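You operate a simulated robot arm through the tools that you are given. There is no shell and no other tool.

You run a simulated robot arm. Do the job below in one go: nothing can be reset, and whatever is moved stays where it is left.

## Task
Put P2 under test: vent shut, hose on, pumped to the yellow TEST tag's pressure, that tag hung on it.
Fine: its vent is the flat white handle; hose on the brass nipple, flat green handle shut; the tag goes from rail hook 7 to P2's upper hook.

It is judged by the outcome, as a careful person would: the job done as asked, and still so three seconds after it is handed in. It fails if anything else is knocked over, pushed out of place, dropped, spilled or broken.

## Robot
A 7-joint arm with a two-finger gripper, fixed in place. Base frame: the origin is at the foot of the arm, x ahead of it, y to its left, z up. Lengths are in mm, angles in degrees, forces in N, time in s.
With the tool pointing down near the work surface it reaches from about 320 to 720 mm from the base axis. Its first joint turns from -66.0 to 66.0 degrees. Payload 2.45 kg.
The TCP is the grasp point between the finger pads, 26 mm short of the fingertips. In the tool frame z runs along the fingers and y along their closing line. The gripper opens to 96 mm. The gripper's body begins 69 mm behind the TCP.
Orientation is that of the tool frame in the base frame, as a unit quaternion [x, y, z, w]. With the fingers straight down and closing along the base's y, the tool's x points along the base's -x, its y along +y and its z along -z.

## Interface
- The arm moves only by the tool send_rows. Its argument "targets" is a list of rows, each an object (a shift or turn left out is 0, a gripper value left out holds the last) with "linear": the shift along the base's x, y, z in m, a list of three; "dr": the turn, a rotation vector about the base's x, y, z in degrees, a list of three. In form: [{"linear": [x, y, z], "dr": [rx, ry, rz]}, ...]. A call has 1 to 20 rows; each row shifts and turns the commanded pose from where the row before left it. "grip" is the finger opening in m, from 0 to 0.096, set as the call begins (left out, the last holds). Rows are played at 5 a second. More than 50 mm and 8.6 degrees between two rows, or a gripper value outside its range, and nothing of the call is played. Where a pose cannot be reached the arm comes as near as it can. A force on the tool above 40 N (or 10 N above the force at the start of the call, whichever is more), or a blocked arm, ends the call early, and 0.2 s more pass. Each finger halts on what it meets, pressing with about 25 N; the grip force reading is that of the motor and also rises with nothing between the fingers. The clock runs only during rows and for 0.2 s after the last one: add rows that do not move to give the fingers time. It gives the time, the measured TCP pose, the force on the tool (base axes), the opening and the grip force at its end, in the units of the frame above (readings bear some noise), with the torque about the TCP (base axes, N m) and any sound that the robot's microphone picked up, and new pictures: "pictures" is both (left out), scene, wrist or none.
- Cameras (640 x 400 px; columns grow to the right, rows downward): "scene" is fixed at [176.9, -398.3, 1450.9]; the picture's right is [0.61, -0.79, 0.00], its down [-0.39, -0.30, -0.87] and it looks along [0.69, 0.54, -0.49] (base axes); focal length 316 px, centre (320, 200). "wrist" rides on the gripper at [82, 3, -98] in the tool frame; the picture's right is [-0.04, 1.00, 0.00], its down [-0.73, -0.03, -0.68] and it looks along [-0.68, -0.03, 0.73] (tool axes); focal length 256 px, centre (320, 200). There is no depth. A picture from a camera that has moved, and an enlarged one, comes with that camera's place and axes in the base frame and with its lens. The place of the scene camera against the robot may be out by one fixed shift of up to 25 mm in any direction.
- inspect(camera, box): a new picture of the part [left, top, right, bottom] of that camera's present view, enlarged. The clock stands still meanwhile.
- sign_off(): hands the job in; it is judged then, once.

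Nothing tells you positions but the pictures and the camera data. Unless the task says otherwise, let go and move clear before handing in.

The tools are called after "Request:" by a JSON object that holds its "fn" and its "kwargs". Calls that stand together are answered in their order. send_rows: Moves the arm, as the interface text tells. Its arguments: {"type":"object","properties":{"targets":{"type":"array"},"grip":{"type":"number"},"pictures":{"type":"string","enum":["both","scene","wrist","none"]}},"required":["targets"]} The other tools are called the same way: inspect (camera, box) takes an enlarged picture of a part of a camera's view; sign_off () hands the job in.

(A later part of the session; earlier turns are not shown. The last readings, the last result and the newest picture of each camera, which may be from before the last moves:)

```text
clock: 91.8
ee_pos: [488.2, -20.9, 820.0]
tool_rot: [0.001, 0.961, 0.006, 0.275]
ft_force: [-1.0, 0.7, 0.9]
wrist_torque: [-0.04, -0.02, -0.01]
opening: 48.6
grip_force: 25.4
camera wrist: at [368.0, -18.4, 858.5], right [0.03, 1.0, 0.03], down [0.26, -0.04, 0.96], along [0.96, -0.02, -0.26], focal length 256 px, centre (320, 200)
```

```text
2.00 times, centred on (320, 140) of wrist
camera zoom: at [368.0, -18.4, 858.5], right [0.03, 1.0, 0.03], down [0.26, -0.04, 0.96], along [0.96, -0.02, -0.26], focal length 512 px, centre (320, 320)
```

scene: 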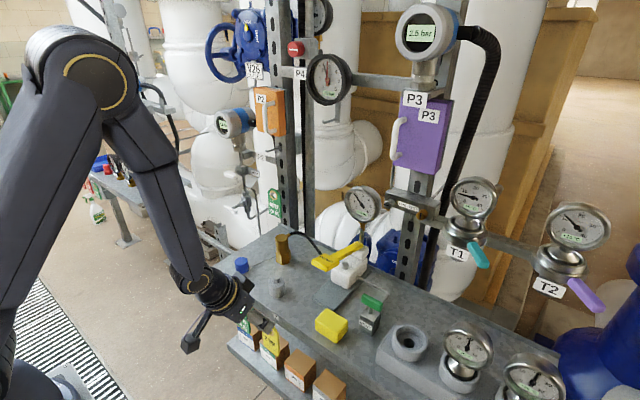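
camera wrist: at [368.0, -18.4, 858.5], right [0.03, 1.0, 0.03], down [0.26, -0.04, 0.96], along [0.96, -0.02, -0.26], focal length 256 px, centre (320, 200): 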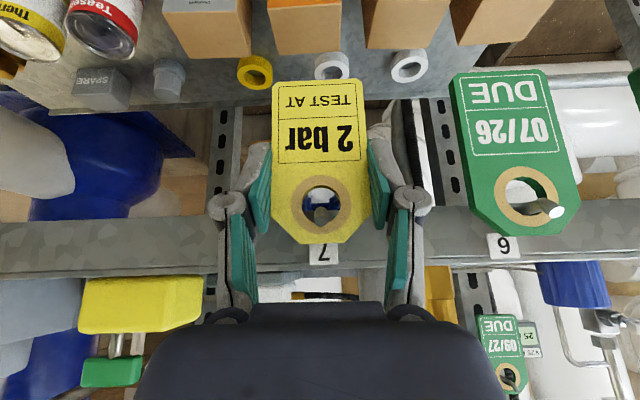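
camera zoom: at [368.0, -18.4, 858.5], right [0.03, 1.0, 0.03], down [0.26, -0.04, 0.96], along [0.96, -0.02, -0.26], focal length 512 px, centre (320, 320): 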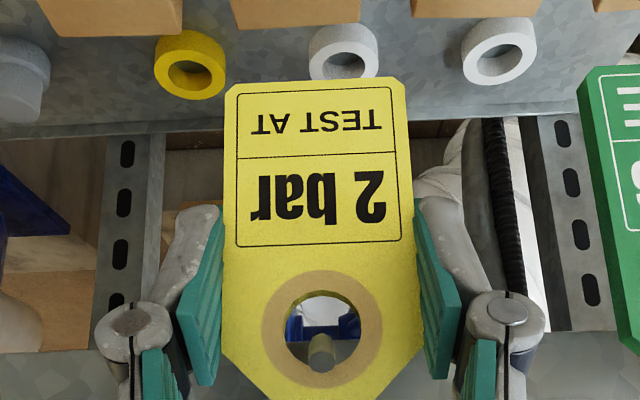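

The tag is held firmly (48.6 mm, 25 N). I'll lift it a few millimetres to clear the hook in the hole, then draw it off towards me.

Request:
{"fn": "send_rows", "kwargs": {"targets": [{"linear": [0, 0, 0.004]}, {"linear": [-0.006, 0, 0.001], "dr": [0, 1, 0]}, {"linear": [-0.006, 0, 0.001], "dr": [0, 1, 0]}, {}], "pictures": "wrist"}}

Request:
{"fn": "inspect", "kwargs": {"camera": "wrist", "box": [200, 40, 440, 240]}}

Request:
{"fn": "inspect", "kwargs": {"camera": "scene", "box": [220, 290, 320, 380]}}

```text
clock: 92.8
ee_pos: [475.7, -19.6, 825.6]
tool_rot: [0.0, 0.966, 0.007, 0.259]
ft_force: [-0.1, 0.2, 0.1]
wrist_torque: [0.02, -0.04, -0.01]
opening: 48.5
grip_force: 24.9
camera wrist: at [357.1, -17.8, 868.4], right [0.03, 1.0, 0.03], down [0.3, -0.04, 0.95], along [0.95, -0.02, -0.3], focal length 256 px, centre (320, 200)
```

wrist: 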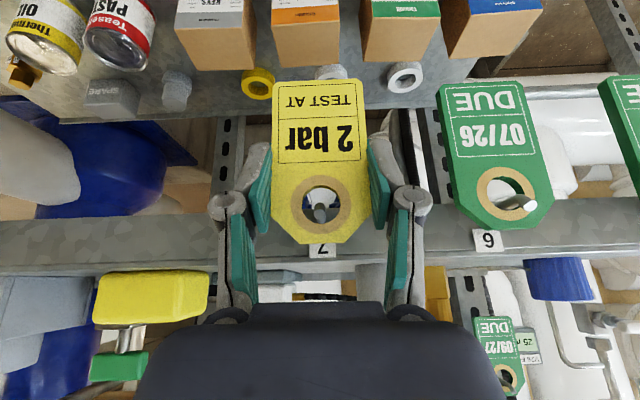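

```text
2.00 times, centred on (320, 140) of wrist
camera zoom: at [357.1, -17.8, 868.4], right [0.03, 1.0, 0.03], down [0.3, -0.04, 0.95], along [0.95, -0.02, -0.3], focal length 512 px, centre (320, 320)
```

zoom: 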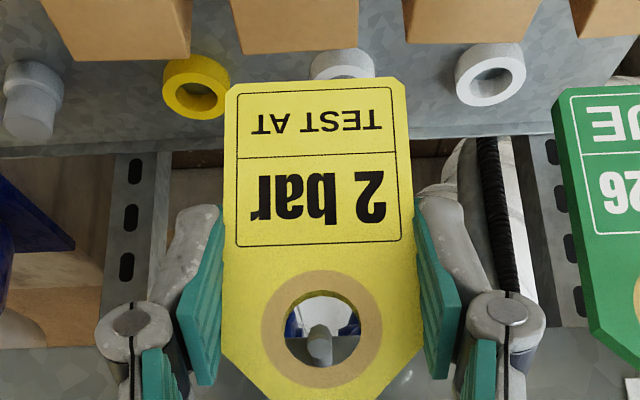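

```text
4.44 times, centred on (270, 335) of scene
camera zoom: at [176.9, -398.3, 1450.9], right [0.61, -0.79, 0.0], down [-0.39, -0.3, -0.87], along [0.69, 0.54, -0.49], focal length 1407 px, centre (542, -400)
```

zoom: 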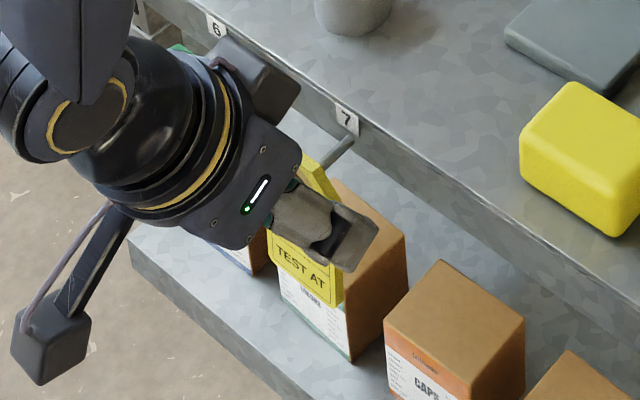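

The hook sits mid-hole with no load. Drawing the tag the rest of the way off.

Request:
{"fn": "send_rows", "kwargs": {"targets": [{"linear": [-0.006, 0, 0.001], "dr": [0, 1, 0]}, {"linear": [-0.006, 0, 0.001], "dr": [0, 1, 0]}, {"linear": [-0.005, 0, 0.001], "dr": [0, 1, 0]}, {}], "pictures": "wrist"}}

Request:
{"fn": "inspect", "kwargs": {"camera": "wrist", "box": [200, 40, 440, 240]}}

Request:
{"fn": "inspect", "kwargs": {"camera": "scene", "box": [220, 290, 320, 380]}}

```text
clock: 93.8
ee_pos: [459.9, -19.3, 828.2]
tool_rot: [0.001, 0.972, 0.007, 0.234]
ft_force: [0.2, 0.0, -0.4]
wrist_torque: [-0.01, -0.02, -0.01]
opening: 48.2
grip_force: 25.3
camera wrist: at [343.2, -17.3, 877.0], right [0.03, 1.0, 0.03], down [0.35, -0.04, 0.94], along [0.94, -0.02, -0.35], focal length 256 px, centre (320, 200)
```

wrist: 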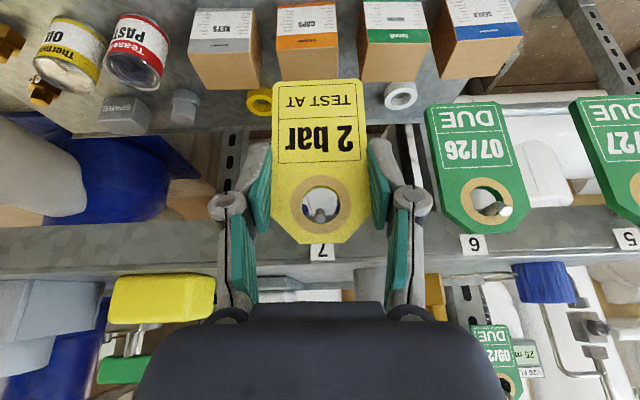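

```text
2.00 times, centred on (320, 140) of wrist
camera zoom: at [343.2, -17.3, 877.0], right [0.03, 1.0, 0.03], down [0.35, -0.04, 0.94], along [0.94, -0.02, -0.35], focal length 512 px, centre (320, 320)
```

zoom: 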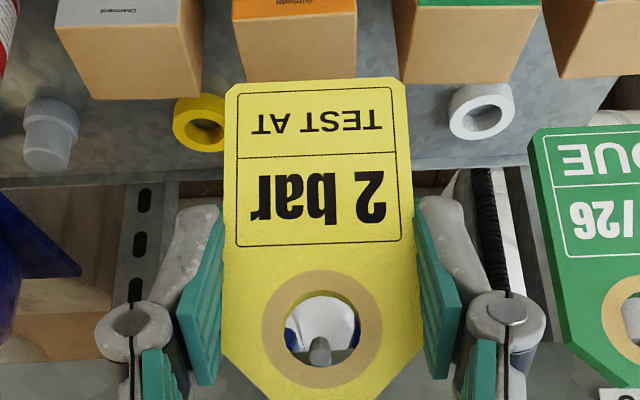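

```text
4.44 times, centred on (270, 335) of scene
camera zoom: at [176.9, -398.3, 1450.9], right [0.61, -0.79, 0.0], down [-0.39, -0.3, -0.87], along [0.69, 0.54, -0.49], focal length 1407 px, centre (542, -400)
```

zoom: 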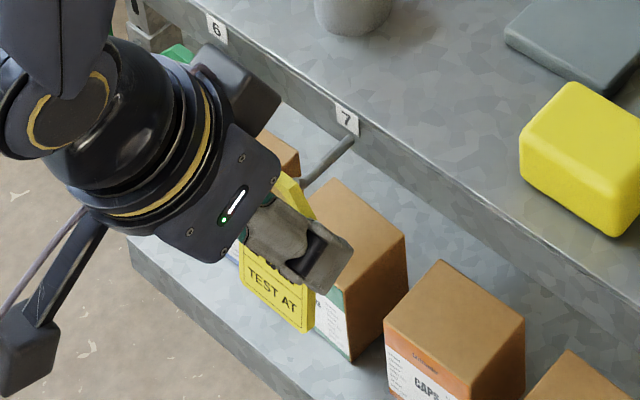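

The tag is off hook 7 and firmly held. I'll back off a bit more, then rise straight up in front of the bench.

Request:
{"fn": "send_rows", "kwargs": {"targets": [{"linear": [-0.008, 0, 0.002]}, {"linear": [0, 0, 0.03]}, {"linear": [0, 0, 0.04]}, {"linear": [0.005, 0, 0.04]}, {"linear": [0.005, 0, 0.045]}, {"linear": [0.005, 0, 0.045]}, {}], "pictures": "both"}}

```text
clock: 95.4
ee_pos: [468.6, -21.1, 1031.4]
tool_rot: [0.0, 0.972, 0.006, 0.234]
ft_force: [-0.7, -0.4, -0.6]
wrist_torque: [-0.01, -0.02, 0.0]
opening: 48.4
grip_force: 24.9
camera wrist: at [351.8, -19.9, 1079.5], right [0.03, 1.0, 0.03], down [0.35, -0.04, 0.94], along [0.94, -0.02, -0.35], focal length 256 px, centre (320, 200)
```

scene: 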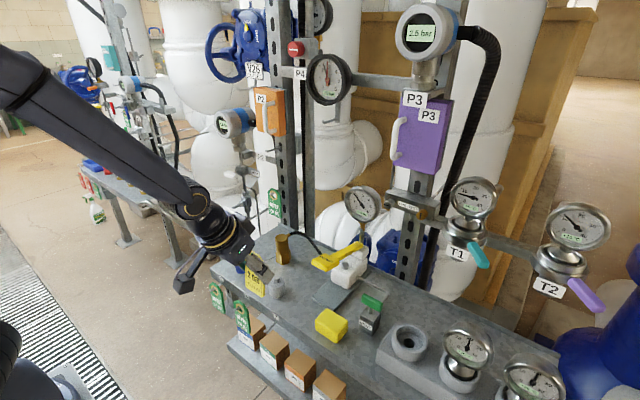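
wrist: 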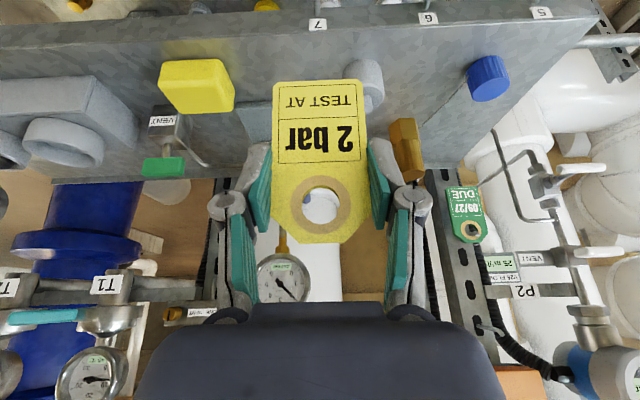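

The tag travels well in the grip. Now over towards P2, pitching the tool up gradually to about 58°.

Request:
{"fn": "send_rows", "kwargs": {"targets": [{"linear": [0.018, 0.012, 0.01], "dr": [0, -3, 0]}, {"linear": [0.018, 0.014, 0.01], "dr": [0, -3, 0]}, {"linear": [0.018, 0.018, 0.01], "dr": [0, -4, 0]}, {"linear": [0.018, 0.02, 0.01], "dr": [0, -4, 0]}, {"linear": [0.018, 0.022, 0.01], "dr": [0, -4, 0]}, {"linear": [0.018, 0.022, 0.01], "dr": [0, -4, 0]}, {"linear": [0.018, 0.022, 0.01], "dr": [0, -4, 0]}, {"linear": [0.01, 0.022, 0.01], "dr": [0, -4, 0]}, {}], "pictures": "both"}}

```text
clock: 97.4
ee_pos: [603.2, 131.1, 1109.4]
tool_rot: [-0.002, 0.878, 0.006, 0.478]
ft_force: [-0.4, 0.2, -0.6]
wrist_torque: [-0.02, -0.01, 0.01]
opening: 48.7
grip_force: 24.9
camera wrist: at [477.6, 132.9, 1093.4], right [0.01, 1.0, 0.04], down [-0.17, -0.04, 0.98], along [0.99, -0.02, 0.17], focal length 256 px, centre (320, 200)
```

scene: 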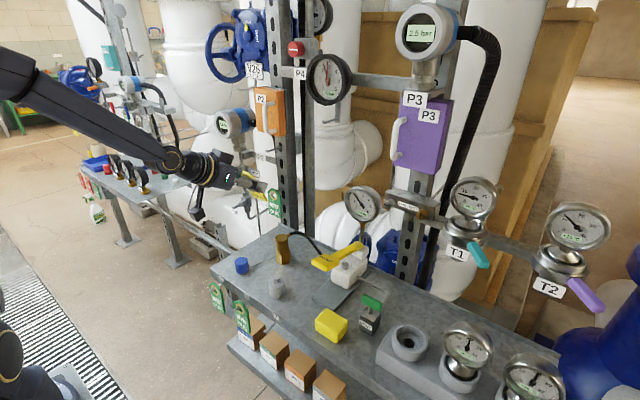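
wrist: 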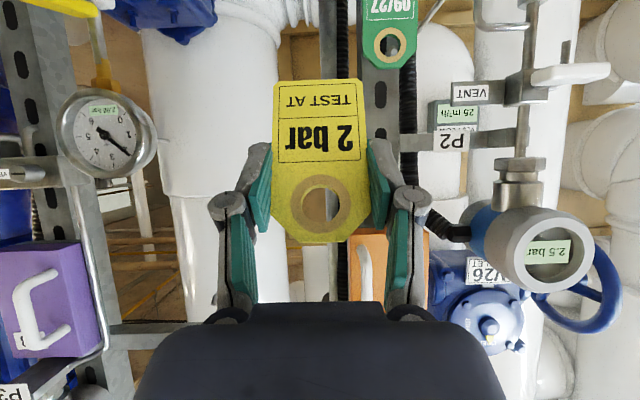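

The pitch is fine. P2's display seems to read more than 2.0 now; I'll check both instruments.

Request:
{"fn": "inspect", "kwargs": {"camera": "wrist", "box": [505, 225, 585, 275]}}

Request:
{"fn": "inspect", "kwargs": {"camera": "wrist", "box": [50, 80, 162, 185]}}

Request:
{"fn": "inspect", "kwargs": {"camera": "scene", "box": [211, 104, 251, 144]}}

Request:
{"fn": "inspect", "kwargs": {"camera": "scene", "box": [350, 190, 376, 216]}}

```text
8.00 times, centred on (545, 250) of wrist
camera zoom: at [477.6, 132.9, 1093.4], right [0.01, 1.0, 0.04], down [-0.17, -0.04, 0.98], along [0.99, -0.02, 0.17], focal length 2048 px, centre (-1480, -200)
```

zoom: 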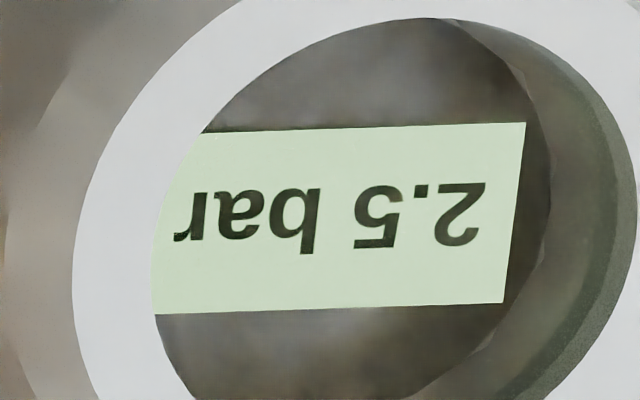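

```text
3.81 times, centred on (106, 132) of wrist
camera zoom: at [477.6, 132.9, 1093.4], right [0.01, 1.0, 0.04], down [-0.17, -0.04, 0.98], along [0.99, -0.02, 0.17], focal length 975 px, centre (1135, 457)
```

zoom: 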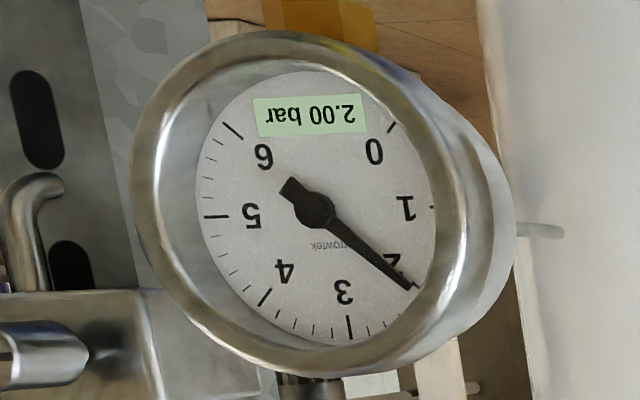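

```text
10.00 times, centred on (231, 124) of scene
camera zoom: at [176.9, -398.3, 1450.9], right [0.61, -0.79, 0.0], down [-0.39, -0.3, -0.87], along [0.69, 0.54, -0.49], focal length 3165 px, centre (1210, 960)
```

zoom: 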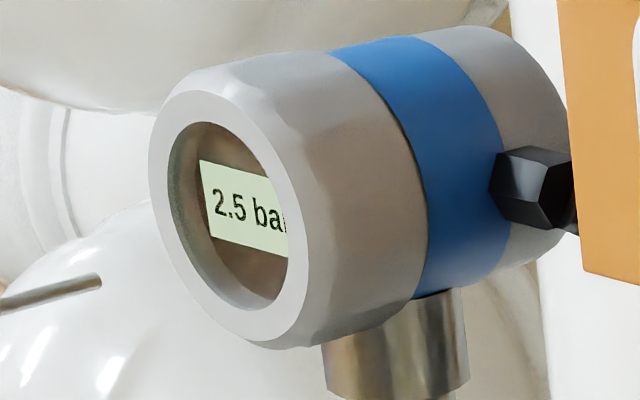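

```text
15.38 times, centred on (363, 203) of scene
camera zoom: at [176.9, -398.3, 1450.9], right [0.61, -0.79, 0.0], down [-0.39, -0.3, -0.87], along [0.69, 0.54, -0.49], focal length 4869 px, centre (-342, 154)
```

zoom: 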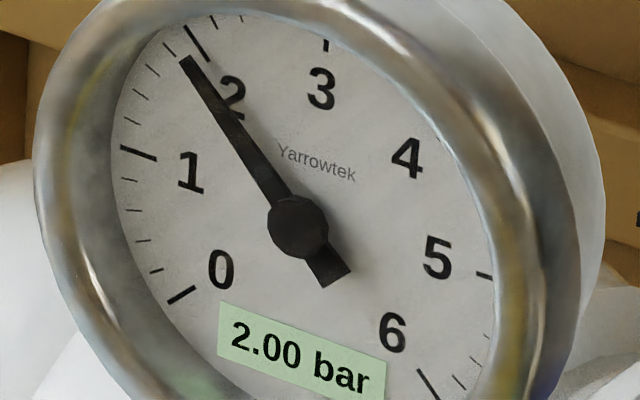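

The pump's test gauge steadily shows 2.00, so I go by it; P2 itself, the instrument being tested, simply reads high. Now I'll line the tag's hole up with P2's upper hook, still short of its tip.

Request:
{"fn": "send_rows", "kwargs": {"targets": [{"linear": [0.009, 0.017, 0.003]}, {"linear": [0.009, 0.017, 0.003]}, {"linear": [0.009, 0.017, 0.003]}, {"linear": [0.009, 0.017, 0.003]}, {"linear": [0.015, 0, 0]}, {"linear": [0.015, 0, 0]}, {}], "pictures": "both"}}

Request:
{"fn": "inspect", "kwargs": {"camera": "wrist", "box": [220, 80, 420, 260]}}

Request:
{"fn": "inspect", "kwargs": {"camera": "scene", "box": [220, 110, 320, 210]}}

```text
clock: 99.0
ee_pos: [668.9, 199.6, 1124.2]
tool_rot: [-0.001, 0.879, 0.006, 0.477]
ft_force: [0.0, 0.0, 0.5]
wrist_torque: [0.01, -0.02, 0.01]
opening: 48.2
grip_force: 25.3
camera wrist: at [543.0, 203.1, 1106.6], right [0.02, 1.0, 0.04], down [-0.17, -0.04, 0.98], along [0.99, -0.02, 0.17], focal length 256 px, centre (320, 200)
```

scene: 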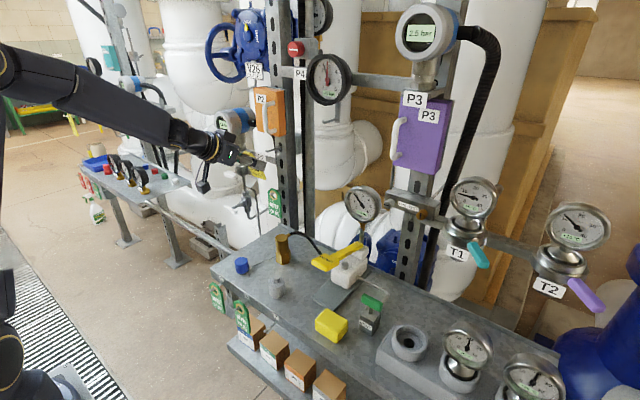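
wrist: 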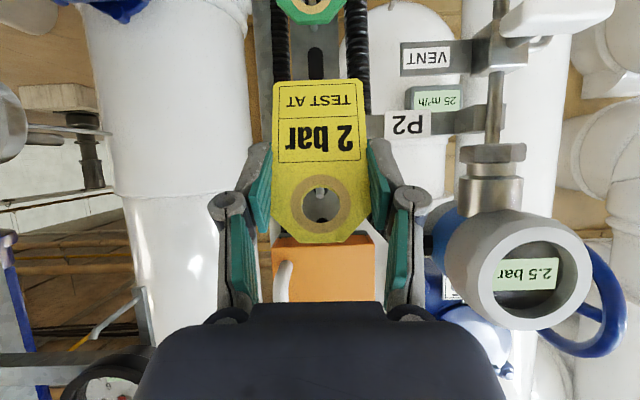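

```text
2.22 times, centred on (320, 170) of wrist
camera zoom: at [543.0, 203.1, 1106.6], right [0.02, 1.0, 0.04], down [-0.17, -0.04, 0.98], along [0.99, -0.02, 0.17], focal length 569 px, centre (320, 267)
```

zoom: 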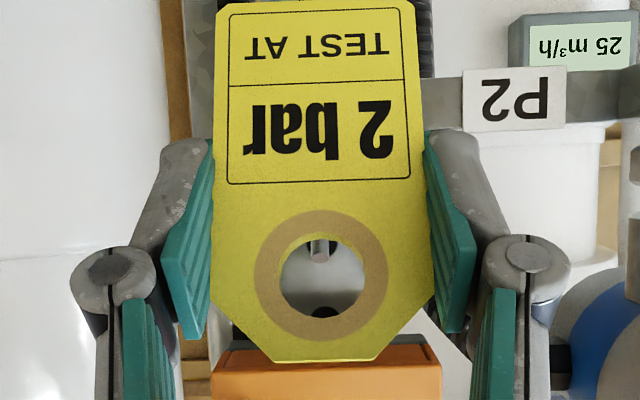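

```text
4.00 times, centred on (270, 160) of scene
camera zoom: at [176.9, -398.3, 1450.9], right [0.61, -0.79, 0.0], down [-0.39, -0.3, -0.87], along [0.69, 0.54, -0.49], focal length 1266 px, centre (520, 360)
```

zoom: 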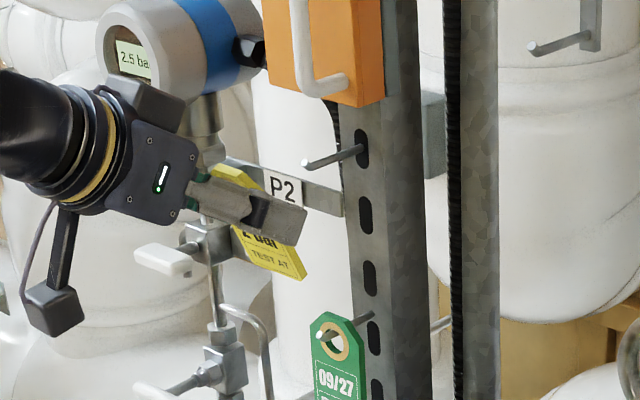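

Through the hole I can see the hook's tip slightly above and to one side. Correcting by 4 mm up and 2 mm right, then advancing to just before the tip.

Request:
{"fn": "send_rows", "kwargs": {"targets": [{"linear": [0, -0.002, 0.004]}, {"linear": [0.02, 0, 0]}, {"linear": [0.02, 0, 0]}, {}], "pictures": "wrist"}}

Request:
{"fn": "inspect", "kwargs": {"camera": "wrist", "box": [260, 130, 380, 240]}}

Request:
{"fn": "inspect", "kwargs": {"camera": "scene", "box": [240, 125, 300, 185]}}

```text
clock: 100.0
ee_pos: [707.4, 197.9, 1127.2]
tool_rot: [-0.001, 0.879, 0.005, 0.477]
ft_force: [1.1, -0.3, 0.4]
wrist_torque: [0.0, -0.03, 0.03]
opening: 48.6
grip_force: 24.7
camera wrist: at [581.8, 199.6, 1110.9], right [0.01, 1.0, 0.04], down [-0.17, -0.04, 0.98], along [0.99, -0.02, 0.17], focal length 256 px, centre (320, 200)
```

wrist: 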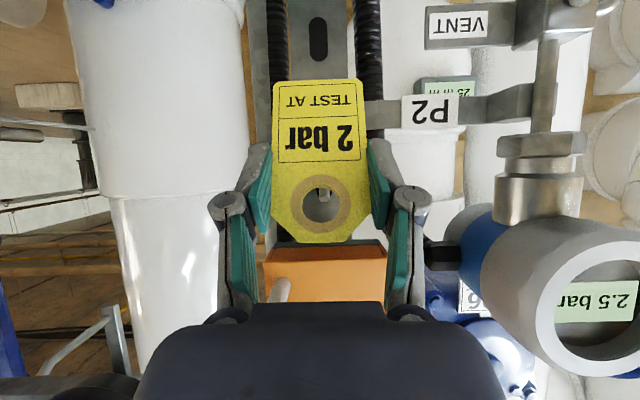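

```text
3.64 times, centred on (320, 185) of wrist
camera zoom: at [581.8, 199.6, 1110.9], right [0.01, 1.0, 0.04], down [-0.17, -0.04, 0.98], along [0.99, -0.02, 0.17], focal length 931 px, centre (320, 254)
```

zoom: 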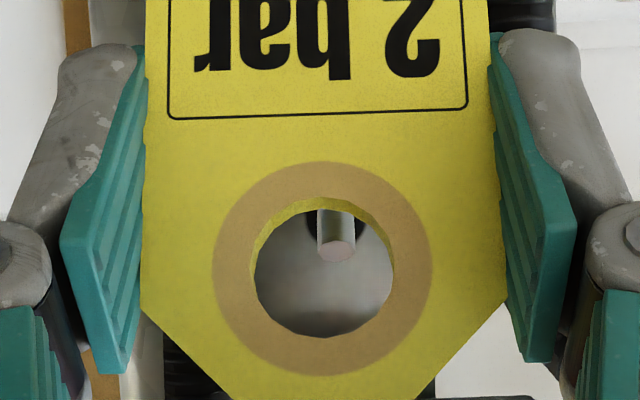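

```text
6.67 times, centred on (270, 155) of scene
camera zoom: at [176.9, -398.3, 1450.9], right [0.61, -0.79, 0.0], down [-0.39, -0.3, -0.87], along [0.69, 0.54, -0.49], focal length 2110 px, centre (653, 500)
```

zoom: 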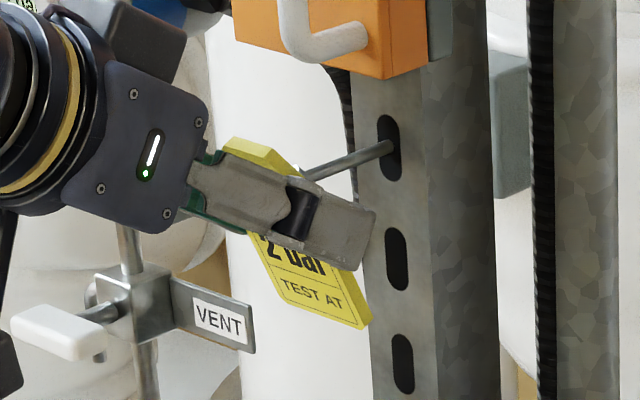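

Very close: the hook tip is about 2 mm left and 1 mm above the hole's centre. Correcting and easing forward onto the hook.

Request:
{"fn": "send_rows", "kwargs": {"targets": [{"linear": [0, 0.002, 0.001]}, {"linear": [0.007, 0, 0]}, {"linear": [0.007, 0, 0]}, {"linear": [0.007, 0, 0]}, {}], "pictures": "none"}}

Request:
{"fn": "inspect", "kwargs": {"camera": "wrist", "box": [260, 130, 380, 240]}}

Request:
{"fn": "inspect", "kwargs": {"camera": "scene", "box": [240, 125, 300, 185]}}

```text
clock: 101.2
ee_pos: [730.0, 199.2, 1127.1]
tool_rot: [-0.001, 0.879, 0.006, 0.477]
ft_force: [-1.6, -0.3, 0.0]
wrist_torque: [-0.05, -0.06, 0.01]
opening: 48.3
grip_force: 24.6
```

```text
3.64 times, centred on (320, 185) of wrist
camera zoom: at [603.6, 201.6, 1110.8], right [0.01, 1.0, 0.04], down [-0.17, -0.04, 0.98], along [0.99, -0.02, 0.17], focal length 931 px, centre (320, 254)
```

zoom: 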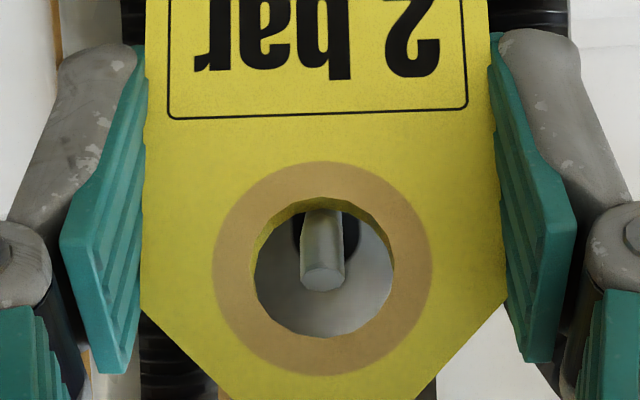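

```text
6.67 times, centred on (270, 155) of scene
camera zoom: at [176.9, -398.3, 1450.9], right [0.61, -0.79, 0.0], down [-0.39, -0.3, -0.87], along [0.69, 0.54, -0.49], focal length 2110 px, centre (653, 500)
```

zoom: 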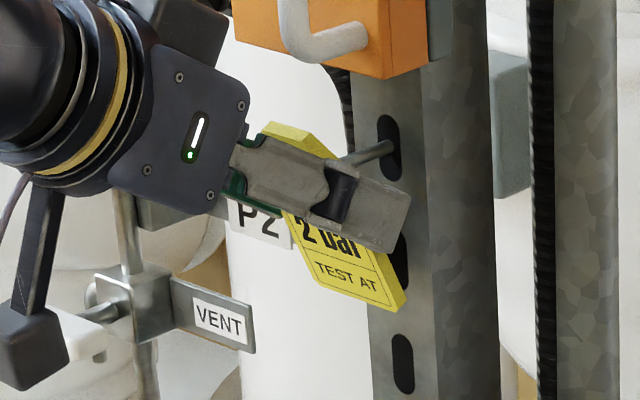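

The hook's tip is entering the hole. Going 16 mm further on, watching the force.

Request:
{"fn": "send_rows", "kwargs": {"targets": [{"linear": [0.006, 0, 0]}, {"linear": [0.005, 0, 0]}, {"linear": [0.005, 0, 0]}, {}], "pictures": "none"}}

Request:
{"fn": "inspect", "kwargs": {"camera": "wrist", "box": [260, 130, 380, 240]}}

Request:
{"fn": "inspect", "kwargs": {"camera": "scene", "box": [240, 125, 300, 185]}}

```text
clock: 102.2
ee_pos: [744.4, 200.1, 1126.2]
tool_rot: [-0.001, 0.879, 0.005, 0.476]
ft_force: [-10.1, -2.2, -3.2]
wrist_torque: [-0.1, 0.68, 0.19]
opening: 48.7
grip_force: 25.2
```

```text
3.64 times, centred on (320, 185) of wrist
camera zoom: at [618.6, 202.3, 1110.2], right [0.01, 1.0, 0.04], down [-0.17, -0.04, 0.99], along [0.99, -0.02, 0.17], focal length 931 px, centre (320, 254)
```

zoom: 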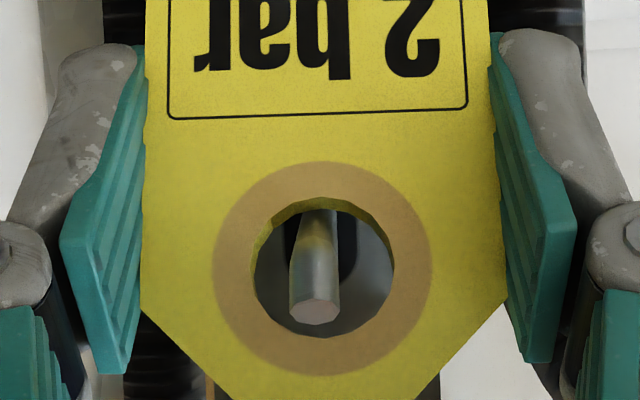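

```text
6.67 times, centred on (270, 155) of scene
camera zoom: at [176.7, -398.3, 1450.9], right [0.61, -0.79, 0.0], down [-0.38, -0.3, -0.87], along [0.69, 0.54, -0.49], focal length 2110 px, centre (653, 500)
```

zoom: 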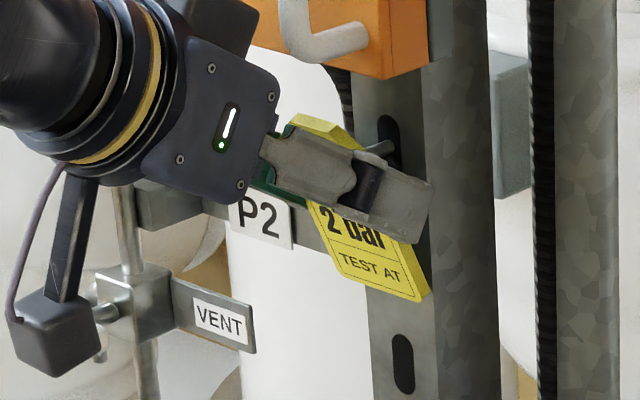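

The tag's lower end just touches the post (10 N), with the hook about 15 mm through the hole, the same depth as it had on the rail. I'll ease back 2 mm and lower until the hook carries the hole's rim.

Request:
{"fn": "send_rows", "kwargs": {"targets": [{"linear": [-0.002, 0, 0]}, {"linear": [0, 0, -0.002]}, {"linear": [0, 0, -0.002]}, {}], "pictures": "none"}}

Request:
{"fn": "inspect", "kwargs": {"camera": "wrist", "box": [260, 130, 380, 240]}}

Request:
{"fn": "inspect", "kwargs": {"camera": "scene", "box": [240, 125, 300, 185]}}

```text
clock: 103.2
ee_pos: [743.6, 200.7, 1124.4]
tool_rot: [-0.001, 0.879, 0.006, 0.476]
ft_force: [0.7, -0.2, 0.3]
wrist_torque: [0.01, 0.03, 0.0]
opening: 48.5
grip_force: 25.2
```

```text
3.64 times, centred on (320, 185) of wrist
camera zoom: at [617.4, 202.3, 1107.4], right [0.01, 1.0, 0.04], down [-0.17, -0.04, 0.98], along [0.99, -0.02, 0.17], focal length 931 px, centre (320, 254)
```

zoom: 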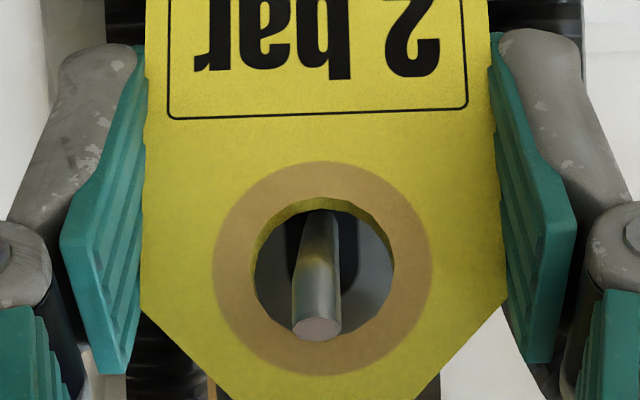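

```text
6.67 times, centred on (270, 155) of scene
camera zoom: at [176.9, -398.3, 1450.9], right [0.61, -0.79, 0.0], down [-0.39, -0.3, -0.87], along [0.69, 0.54, -0.49], focal length 2110 px, centre (653, 500)
```

zoom: 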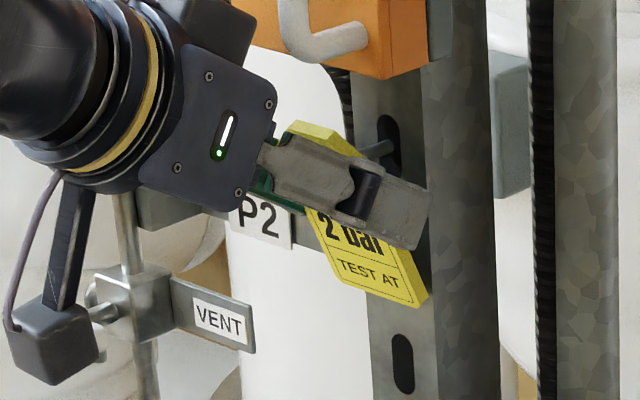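

No load yet and the hook passes clearly through. Lowering a little more until it takes the tag.

Request:
{"fn": "send_rows", "kwargs": {"targets": [{"linear": [0, 0, -0.0015]}, {"linear": [0, 0, -0.0015]}, {}], "pictures": "none"}}

Request:
{"fn": "inspect", "kwargs": {"camera": "wrist", "box": [260, 130, 380, 240]}}

```text
clock: 104.0
ee_pos: [743.2, 201.5, 1121.5]
tool_rot: [-0.001, 0.879, 0.005, 0.477]
ft_force: [1.1, 0.0, -0.2]
wrist_torque: [-0.02, -0.04, -0.03]
opening: 48.8
grip_force: 25.1
```

```text
3.64 times, centred on (320, 185) of wrist
camera zoom: at [618.0, 202.5, 1104.3], right [0.01, 1.0, 0.04], down [-0.17, -0.04, 0.98], along [0.99, -0.02, 0.17], focal length 931 px, centre (320, 254)
```

zoom: 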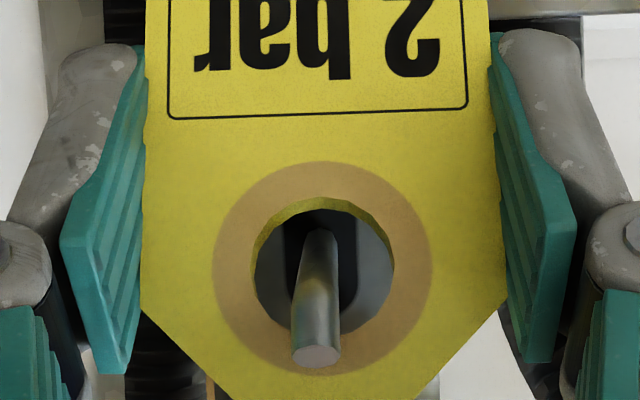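

Nearly resting. Another 1.5 mm down, then I'll open the fingers slightly.

Request:
{"fn": "send_rows", "kwargs": {"targets": [{"linear": [0, 0, -0.0015]}, {}], "pictures": "none"}}

Request:
{"fn": "inspect", "kwargs": {"camera": "wrist", "box": [260, 130, 380, 240]}}

```text
clock: 104.6
ee_pos: [744.0, 200.5, 1118.7]
tool_rot: [-0.001, 0.879, 0.006, 0.477]
ft_force: [-0.2, -0.2, -0.3]
wrist_torque: [0.01, 0.01, 0.02]
opening: 48.2
grip_force: 25.3
```

```text
3.64 times, centred on (320, 185) of wrist
camera zoom: at [618.0, 202.4, 1102.2], right [0.01, 1.0, 0.04], down [-0.17, -0.04, 0.98], along [0.99, -0.02, 0.17], focal length 931 px, centre (320, 254)
```

zoom: 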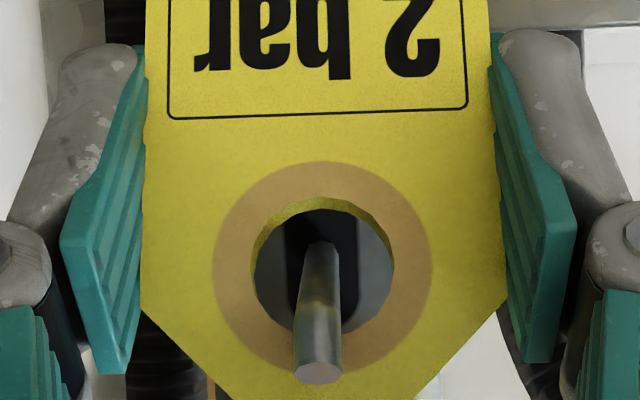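

Still no load on the hook. I'll lower in 1 mm steps until contact shows.

Request:
{"fn": "send_rows", "kwargs": {"targets": [{"linear": [0, 0, -0.001]}, {"linear": [0, 0, -0.001]}, {}], "pictures": "none"}}

Request:
{"fn": "inspect", "kwargs": {"camera": "wrist", "box": [260, 130, 380, 240]}}

Request:
{"fn": "inspect", "kwargs": {"camera": "scene", "box": [240, 125, 300, 185]}}

```text
clock: 105.4
ee_pos: [744.0, 200.9, 1118.2]
tool_rot: [0.0, 0.879, 0.005, 0.477]
ft_force: [0.1, 0.0, 6.8]
wrist_torque: [-0.02, 0.08, 0.0]
opening: 48.5
grip_force: 24.6
```

```text
3.64 times, centred on (320, 185) of wrist
camera zoom: at [618.0, 202.0, 1101.2], right [0.01, 1.0, 0.04], down [-0.17, -0.04, 0.98], along [0.98, -0.02, 0.17], focal length 931 px, centre (320, 254)
```

zoom: 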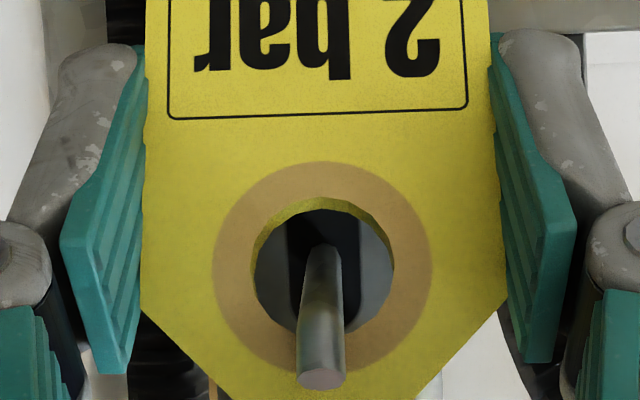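

```text
6.67 times, centred on (270, 155) of scene
camera zoom: at [176.8, -398.3, 1450.9], right [0.61, -0.79, 0.0], down [-0.38, -0.3, -0.87], along [0.69, 0.54, -0.49], focal length 2110 px, centre (653, 500)
```

zoom: 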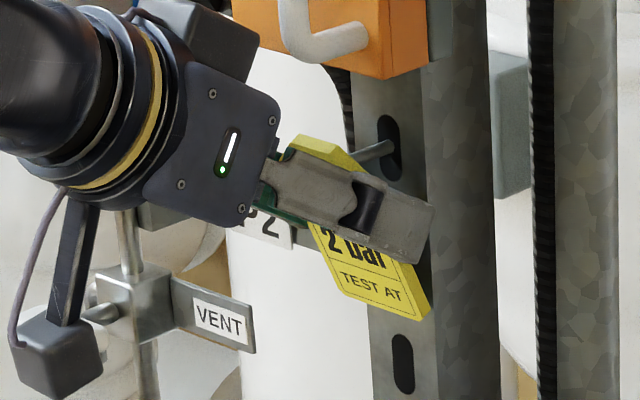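

The hook now carries the tag (6.8 N). I'll ease 0.5 mm and open the fingers a little so the tag can settle.

Request:
{"fn": "send_rows", "kwargs": {"grip": 0.058, "targets": [{"linear": [0, 0, 0.0005]}, {}, {}, {}], "pictures": "wrist"}}

Request:
{"fn": "inspect", "kwargs": {"camera": "wrist", "box": [240, 60, 400, 240]}}

Request:
{"fn": "inspect", "kwargs": {"camera": "scene", "box": [240, 125, 300, 185]}}

```text
clock: 106.4
ee_pos: [744.5, 199.7, 1118.2]
tool_rot: [-0.001, 0.879, 0.006, 0.477]
ft_force: [0.1, 0.1, 0.4]
wrist_torque: [0.03, 0.02, -0.01]
opening: 57.9
grip_force: 0.0
camera wrist: at [617.7, 202.1, 1100.9], right [0.01, 1.0, 0.04], down [-0.17, -0.04, 0.98], along [0.99, -0.02, 0.17], focal length 256 px, centre (320, 200)
```

wrist: 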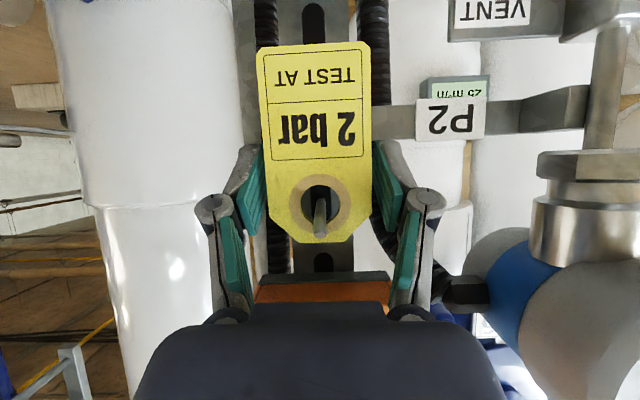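

```text
2.22 times, centred on (320, 150) of wrist
camera zoom: at [617.7, 202.1, 1100.9], right [0.01, 1.0, 0.04], down [-0.17, -0.04, 0.98], along [0.99, -0.02, 0.17], focal length 569 px, centre (320, 311)
```

zoom: 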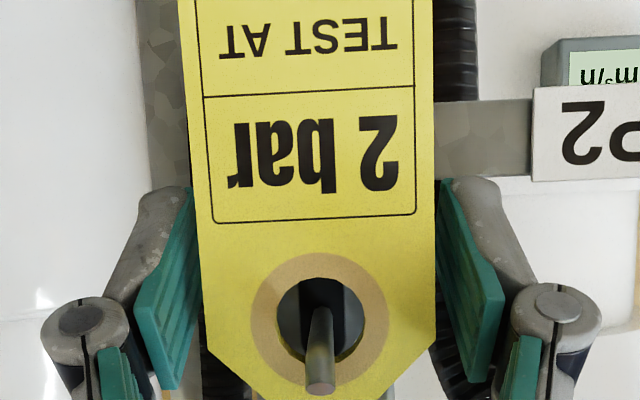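

```text
6.67 times, centred on (270, 155) of scene
camera zoom: at [176.9, -398.3, 1450.9], right [0.61, -0.79, 0.0], down [-0.39, -0.3, -0.87], along [0.69, 0.54, -0.49], focal length 2110 px, centre (653, 500)
```

zoom: 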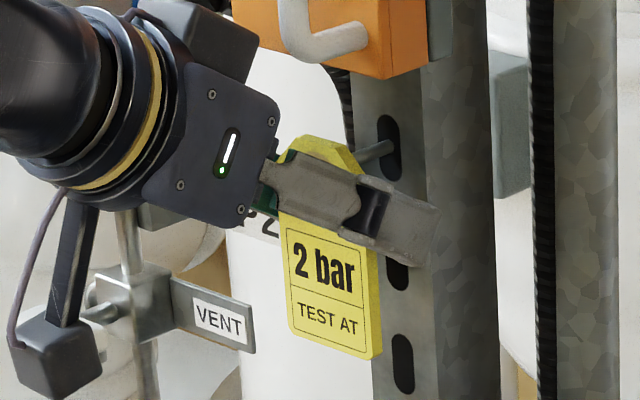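

The tag swung down and hangs on the hook. I'll open wider and withdraw straight back.

Request:
{"fn": "send_rows", "kwargs": {"grip": 0.076, "targets": [{}, {}, {"linear": [-0.012, 0, 0]}, {"linear": [-0.02, 0, 0]}, {"linear": [-0.03, 0, 0]}, {"linear": [-0.04, 0, 0]}, {}], "pictures": "both"}}

Request:
{"fn": "inspect", "kwargs": {"camera": "scene", "box": [230, 120, 310, 220]}}

Request:
{"fn": "inspect", "kwargs": {"camera": "wrist", "box": [220, 40, 420, 260]}}

```text
clock: 108.0
ee_pos: [642.3, 198.5, 1117.1]
tool_rot: [-0.001, 0.879, 0.006, 0.477]
ft_force: [-0.3, 0.0, -0.6]
wrist_torque: [-0.01, -0.01, 0.0]
opening: 76.3
grip_force: 0.1
camera wrist: at [516.2, 201.2, 1100.8], right [0.02, 1.0, 0.04], down [-0.17, -0.04, 0.98], along [0.99, -0.02, 0.17], focal length 256 px, centre (320, 200)
```

scene: 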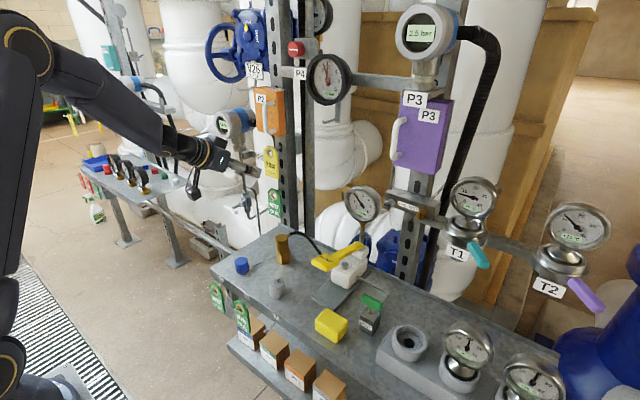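
wrist: 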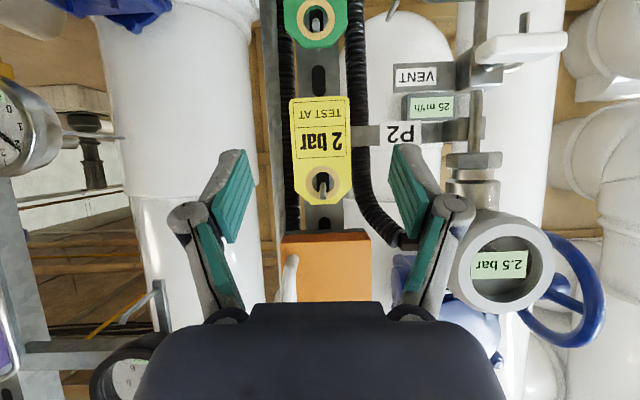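

```text
4.00 times, centred on (270, 170) of scene
camera zoom: at [176.9, -398.3, 1450.9], right [0.61, -0.79, 0.0], down [-0.39, -0.3, -0.87], along [0.69, 0.54, -0.49], focal length 1266 px, centre (520, 320)
```

zoom: 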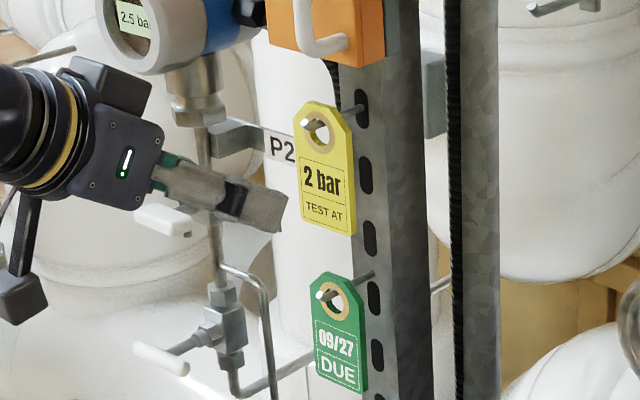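

```text
1.82 times, centred on (320, 150) of wrist
camera zoom: at [516.2, 201.2, 1100.8], right [0.02, 1.0, 0.04], down [-0.17, -0.04, 0.98], along [0.99, -0.02, 0.17], focal length 465 px, centre (320, 291)
```

zoom: 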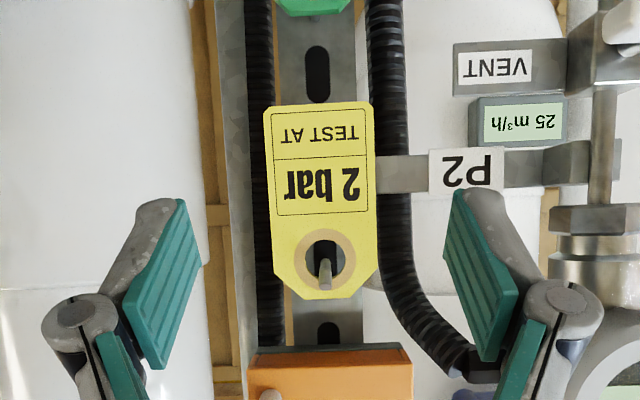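

The yellow tag hangs on P2's upper hook, above the green one. I'll move the arm well clear, back to an upright posture.

Request:
{"fn": "send_rows", "kwargs": {"targets": [{"linear": [-0.02, -0.012, 0.012], "dr": [0, 4, 0]}, {"linear": [-0.02, -0.02, 0.012], "dr": [0, 5, 0]}, {"linear": [-0.02, -0.025, 0.012], "dr": [0, 6, 0]}, {"linear": [-0.02, -0.025, 0.012], "dr": [0, 7, 0]}, {"linear": [-0.02, -0.025, 0.012], "dr": [0, 7, 0]}, {"linear": [-0.02, -0.025, 0.012], "dr": [0, 7, 0]}, {"linear": [-0.02, -0.025, 0.012], "dr": [0, 7, 0]}, {"linear": [-0.02, -0.025, 0.012], "dr": [0, 7, 0]}, {"linear": [-0.02, -0.025, 0.012], "dr": [0, 7, 0]}, {"linear": [-0.02, -0.025, 0.012]}, {}], "pictures": "both"}}

Request:
{"fn": "inspect", "kwargs": {"camera": "scene", "box": [200, 100, 320, 220]}}

Request:
{"fn": "inspect", "kwargs": {"camera": "scene", "box": [350, 190, 376, 216]}}

Request:
{"fn": "inspect", "kwargs": {"camera": "scene", "box": [200, 220, 420, 370]}}

```text
clock: 110.4
ee_pos: [472.0, -18.4, 1234.6]
tool_rot: [0.001, 1.0, 0.006, -0.001]
ft_force: [-0.7, 0.7, -0.1]
wrist_torque: [0.0, -0.04, -0.01]
opening: 75.9
grip_force: 0.2
out of reach, approached as far as the arm can: row 8, 9, 10
camera wrist: at [391.4, -16.6, 1331.6], right [0.04, 1.0, 0.01], down [0.73, -0.04, 0.68], along [0.68, -0.02, -0.74], focal length 256 px, centre (320, 200)
```

scene: 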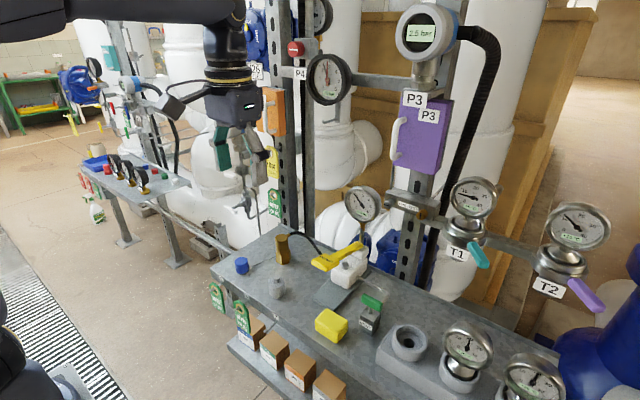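
wrist: 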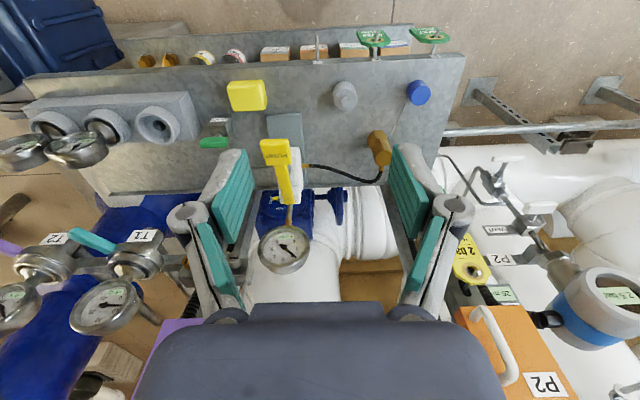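

```text
3.33 times, centred on (260, 160) of scene
camera zoom: at [176.9, -398.3, 1450.9], right [0.61, -0.79, 0.0], down [-0.39, -0.3, -0.87], along [0.69, 0.54, -0.49], focal length 1055 px, centre (520, 333)
```

zoom: 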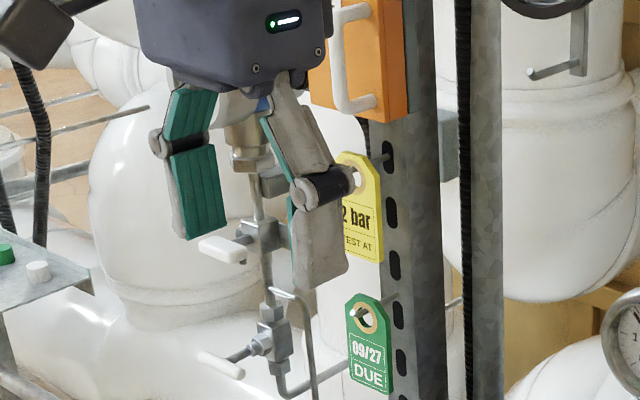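

```text
15.38 times, centred on (363, 203) of scene
camera zoom: at [176.9, -398.3, 1450.9], right [0.61, -0.79, 0.0], down [-0.39, -0.3, -0.87], along [0.69, 0.54, -0.49], focal length 4869 px, centre (-342, 154)
```

zoom: 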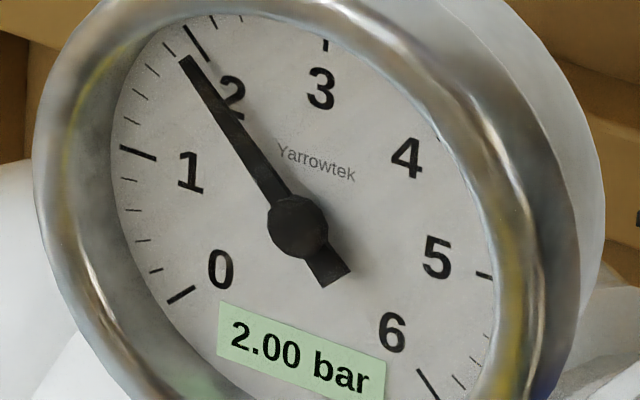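

```text
2.67 times, centred on (310, 295) of scene
camera zoom: at [176.9, -398.3, 1450.9], right [0.61, -0.79, 0.0], down [-0.39, -0.3, -0.87], along [0.69, 0.54, -0.49], focal length 844 px, centre (347, -53)
```

zoom: 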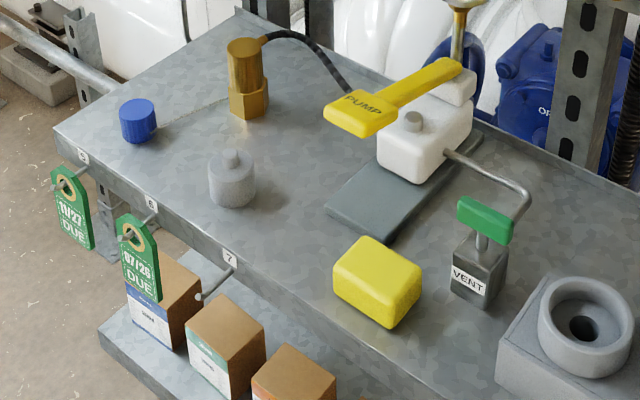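

Everything is in place, and the gauge still holds 2.00. Before handing in, I want to understand why P2 shows 2.5, so I'll compare needles and figures on the other gauges.

Request:
{"fn": "inspect", "kwargs": {"camera": "scene", "box": [300, 48, 358, 108]}}

Request:
{"fn": "inspect", "kwargs": {"camera": "scene", "box": [445, 170, 505, 230]}}

Request:
{"fn": "inspect", "kwargs": {"camera": "scene", "box": [540, 195, 615, 260]}}

Request:
{"fn": "inspect", "kwargs": {"camera": "wrist", "box": [560, 260, 640, 345]}}

Request:
{"fn": "inspect", "kwargs": {"camera": "wrist", "box": [340, 110, 420, 190]}}

```text
6.67 times, centred on (329, 78) of scene
camera zoom: at [176.9, -398.3, 1450.9], right [0.61, -0.79, 0.0], down [-0.39, -0.3, -0.87], along [0.69, 0.54, -0.49], focal length 2110 px, centre (260, 1013)
```

zoom: 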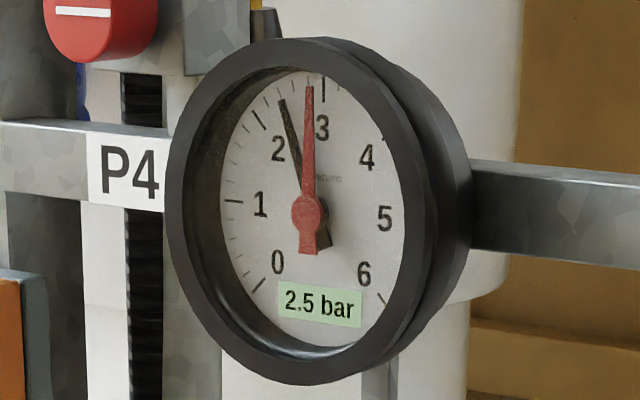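

```text
6.67 times, centred on (475, 200) of scene
camera zoom: at [176.9, -398.3, 1450.9], right [0.61, -0.79, 0.0], down [-0.39, -0.3, -0.87], along [0.69, 0.54, -0.49], focal length 2110 px, centre (-713, 200)
```

zoom: 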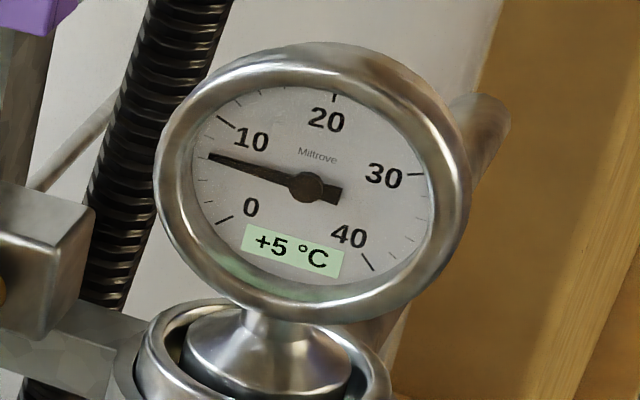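

```text
6.15 times, centred on (578, 228) of scene
camera zoom: at [176.9, -398.3, 1450.9], right [0.61, -0.79, 0.0], down [-0.39, -0.3, -0.87], along [0.69, 0.54, -0.49], focal length 1948 px, centre (-1265, 31)
```

zoom: 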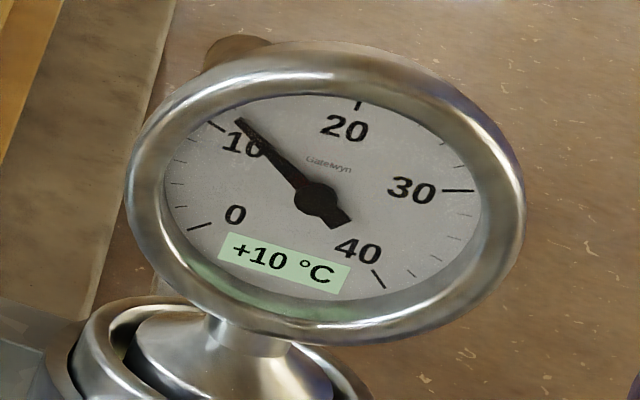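

```text
4.71 times, centred on (600, 302) of wrist
camera zoom: at [391.4, -16.6, 1331.6], right [0.04, 1.0, 0.01], down [0.73, -0.04, 0.68], along [0.68, -0.02, -0.74], focal length 1205 px, centre (-998, -282)
```

zoom: 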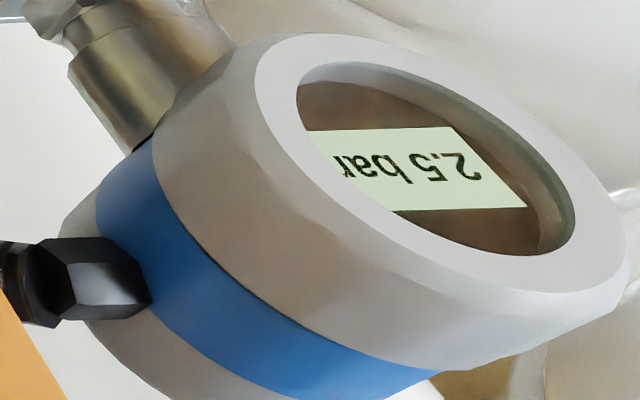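

```text
5.00 times, centred on (380, 150) of wrist
camera zoom: at [391.4, -16.6, 1331.6], right [0.04, 1.0, 0.01], down [0.73, -0.04, 0.68], along [0.68, -0.02, -0.74], focal length 1280 px, centre (20, 450)
```

zoom: 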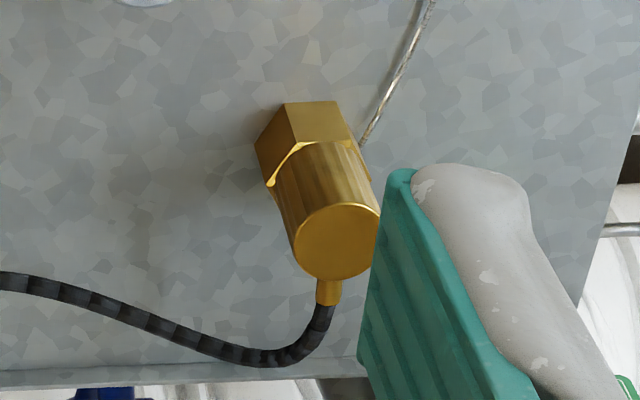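

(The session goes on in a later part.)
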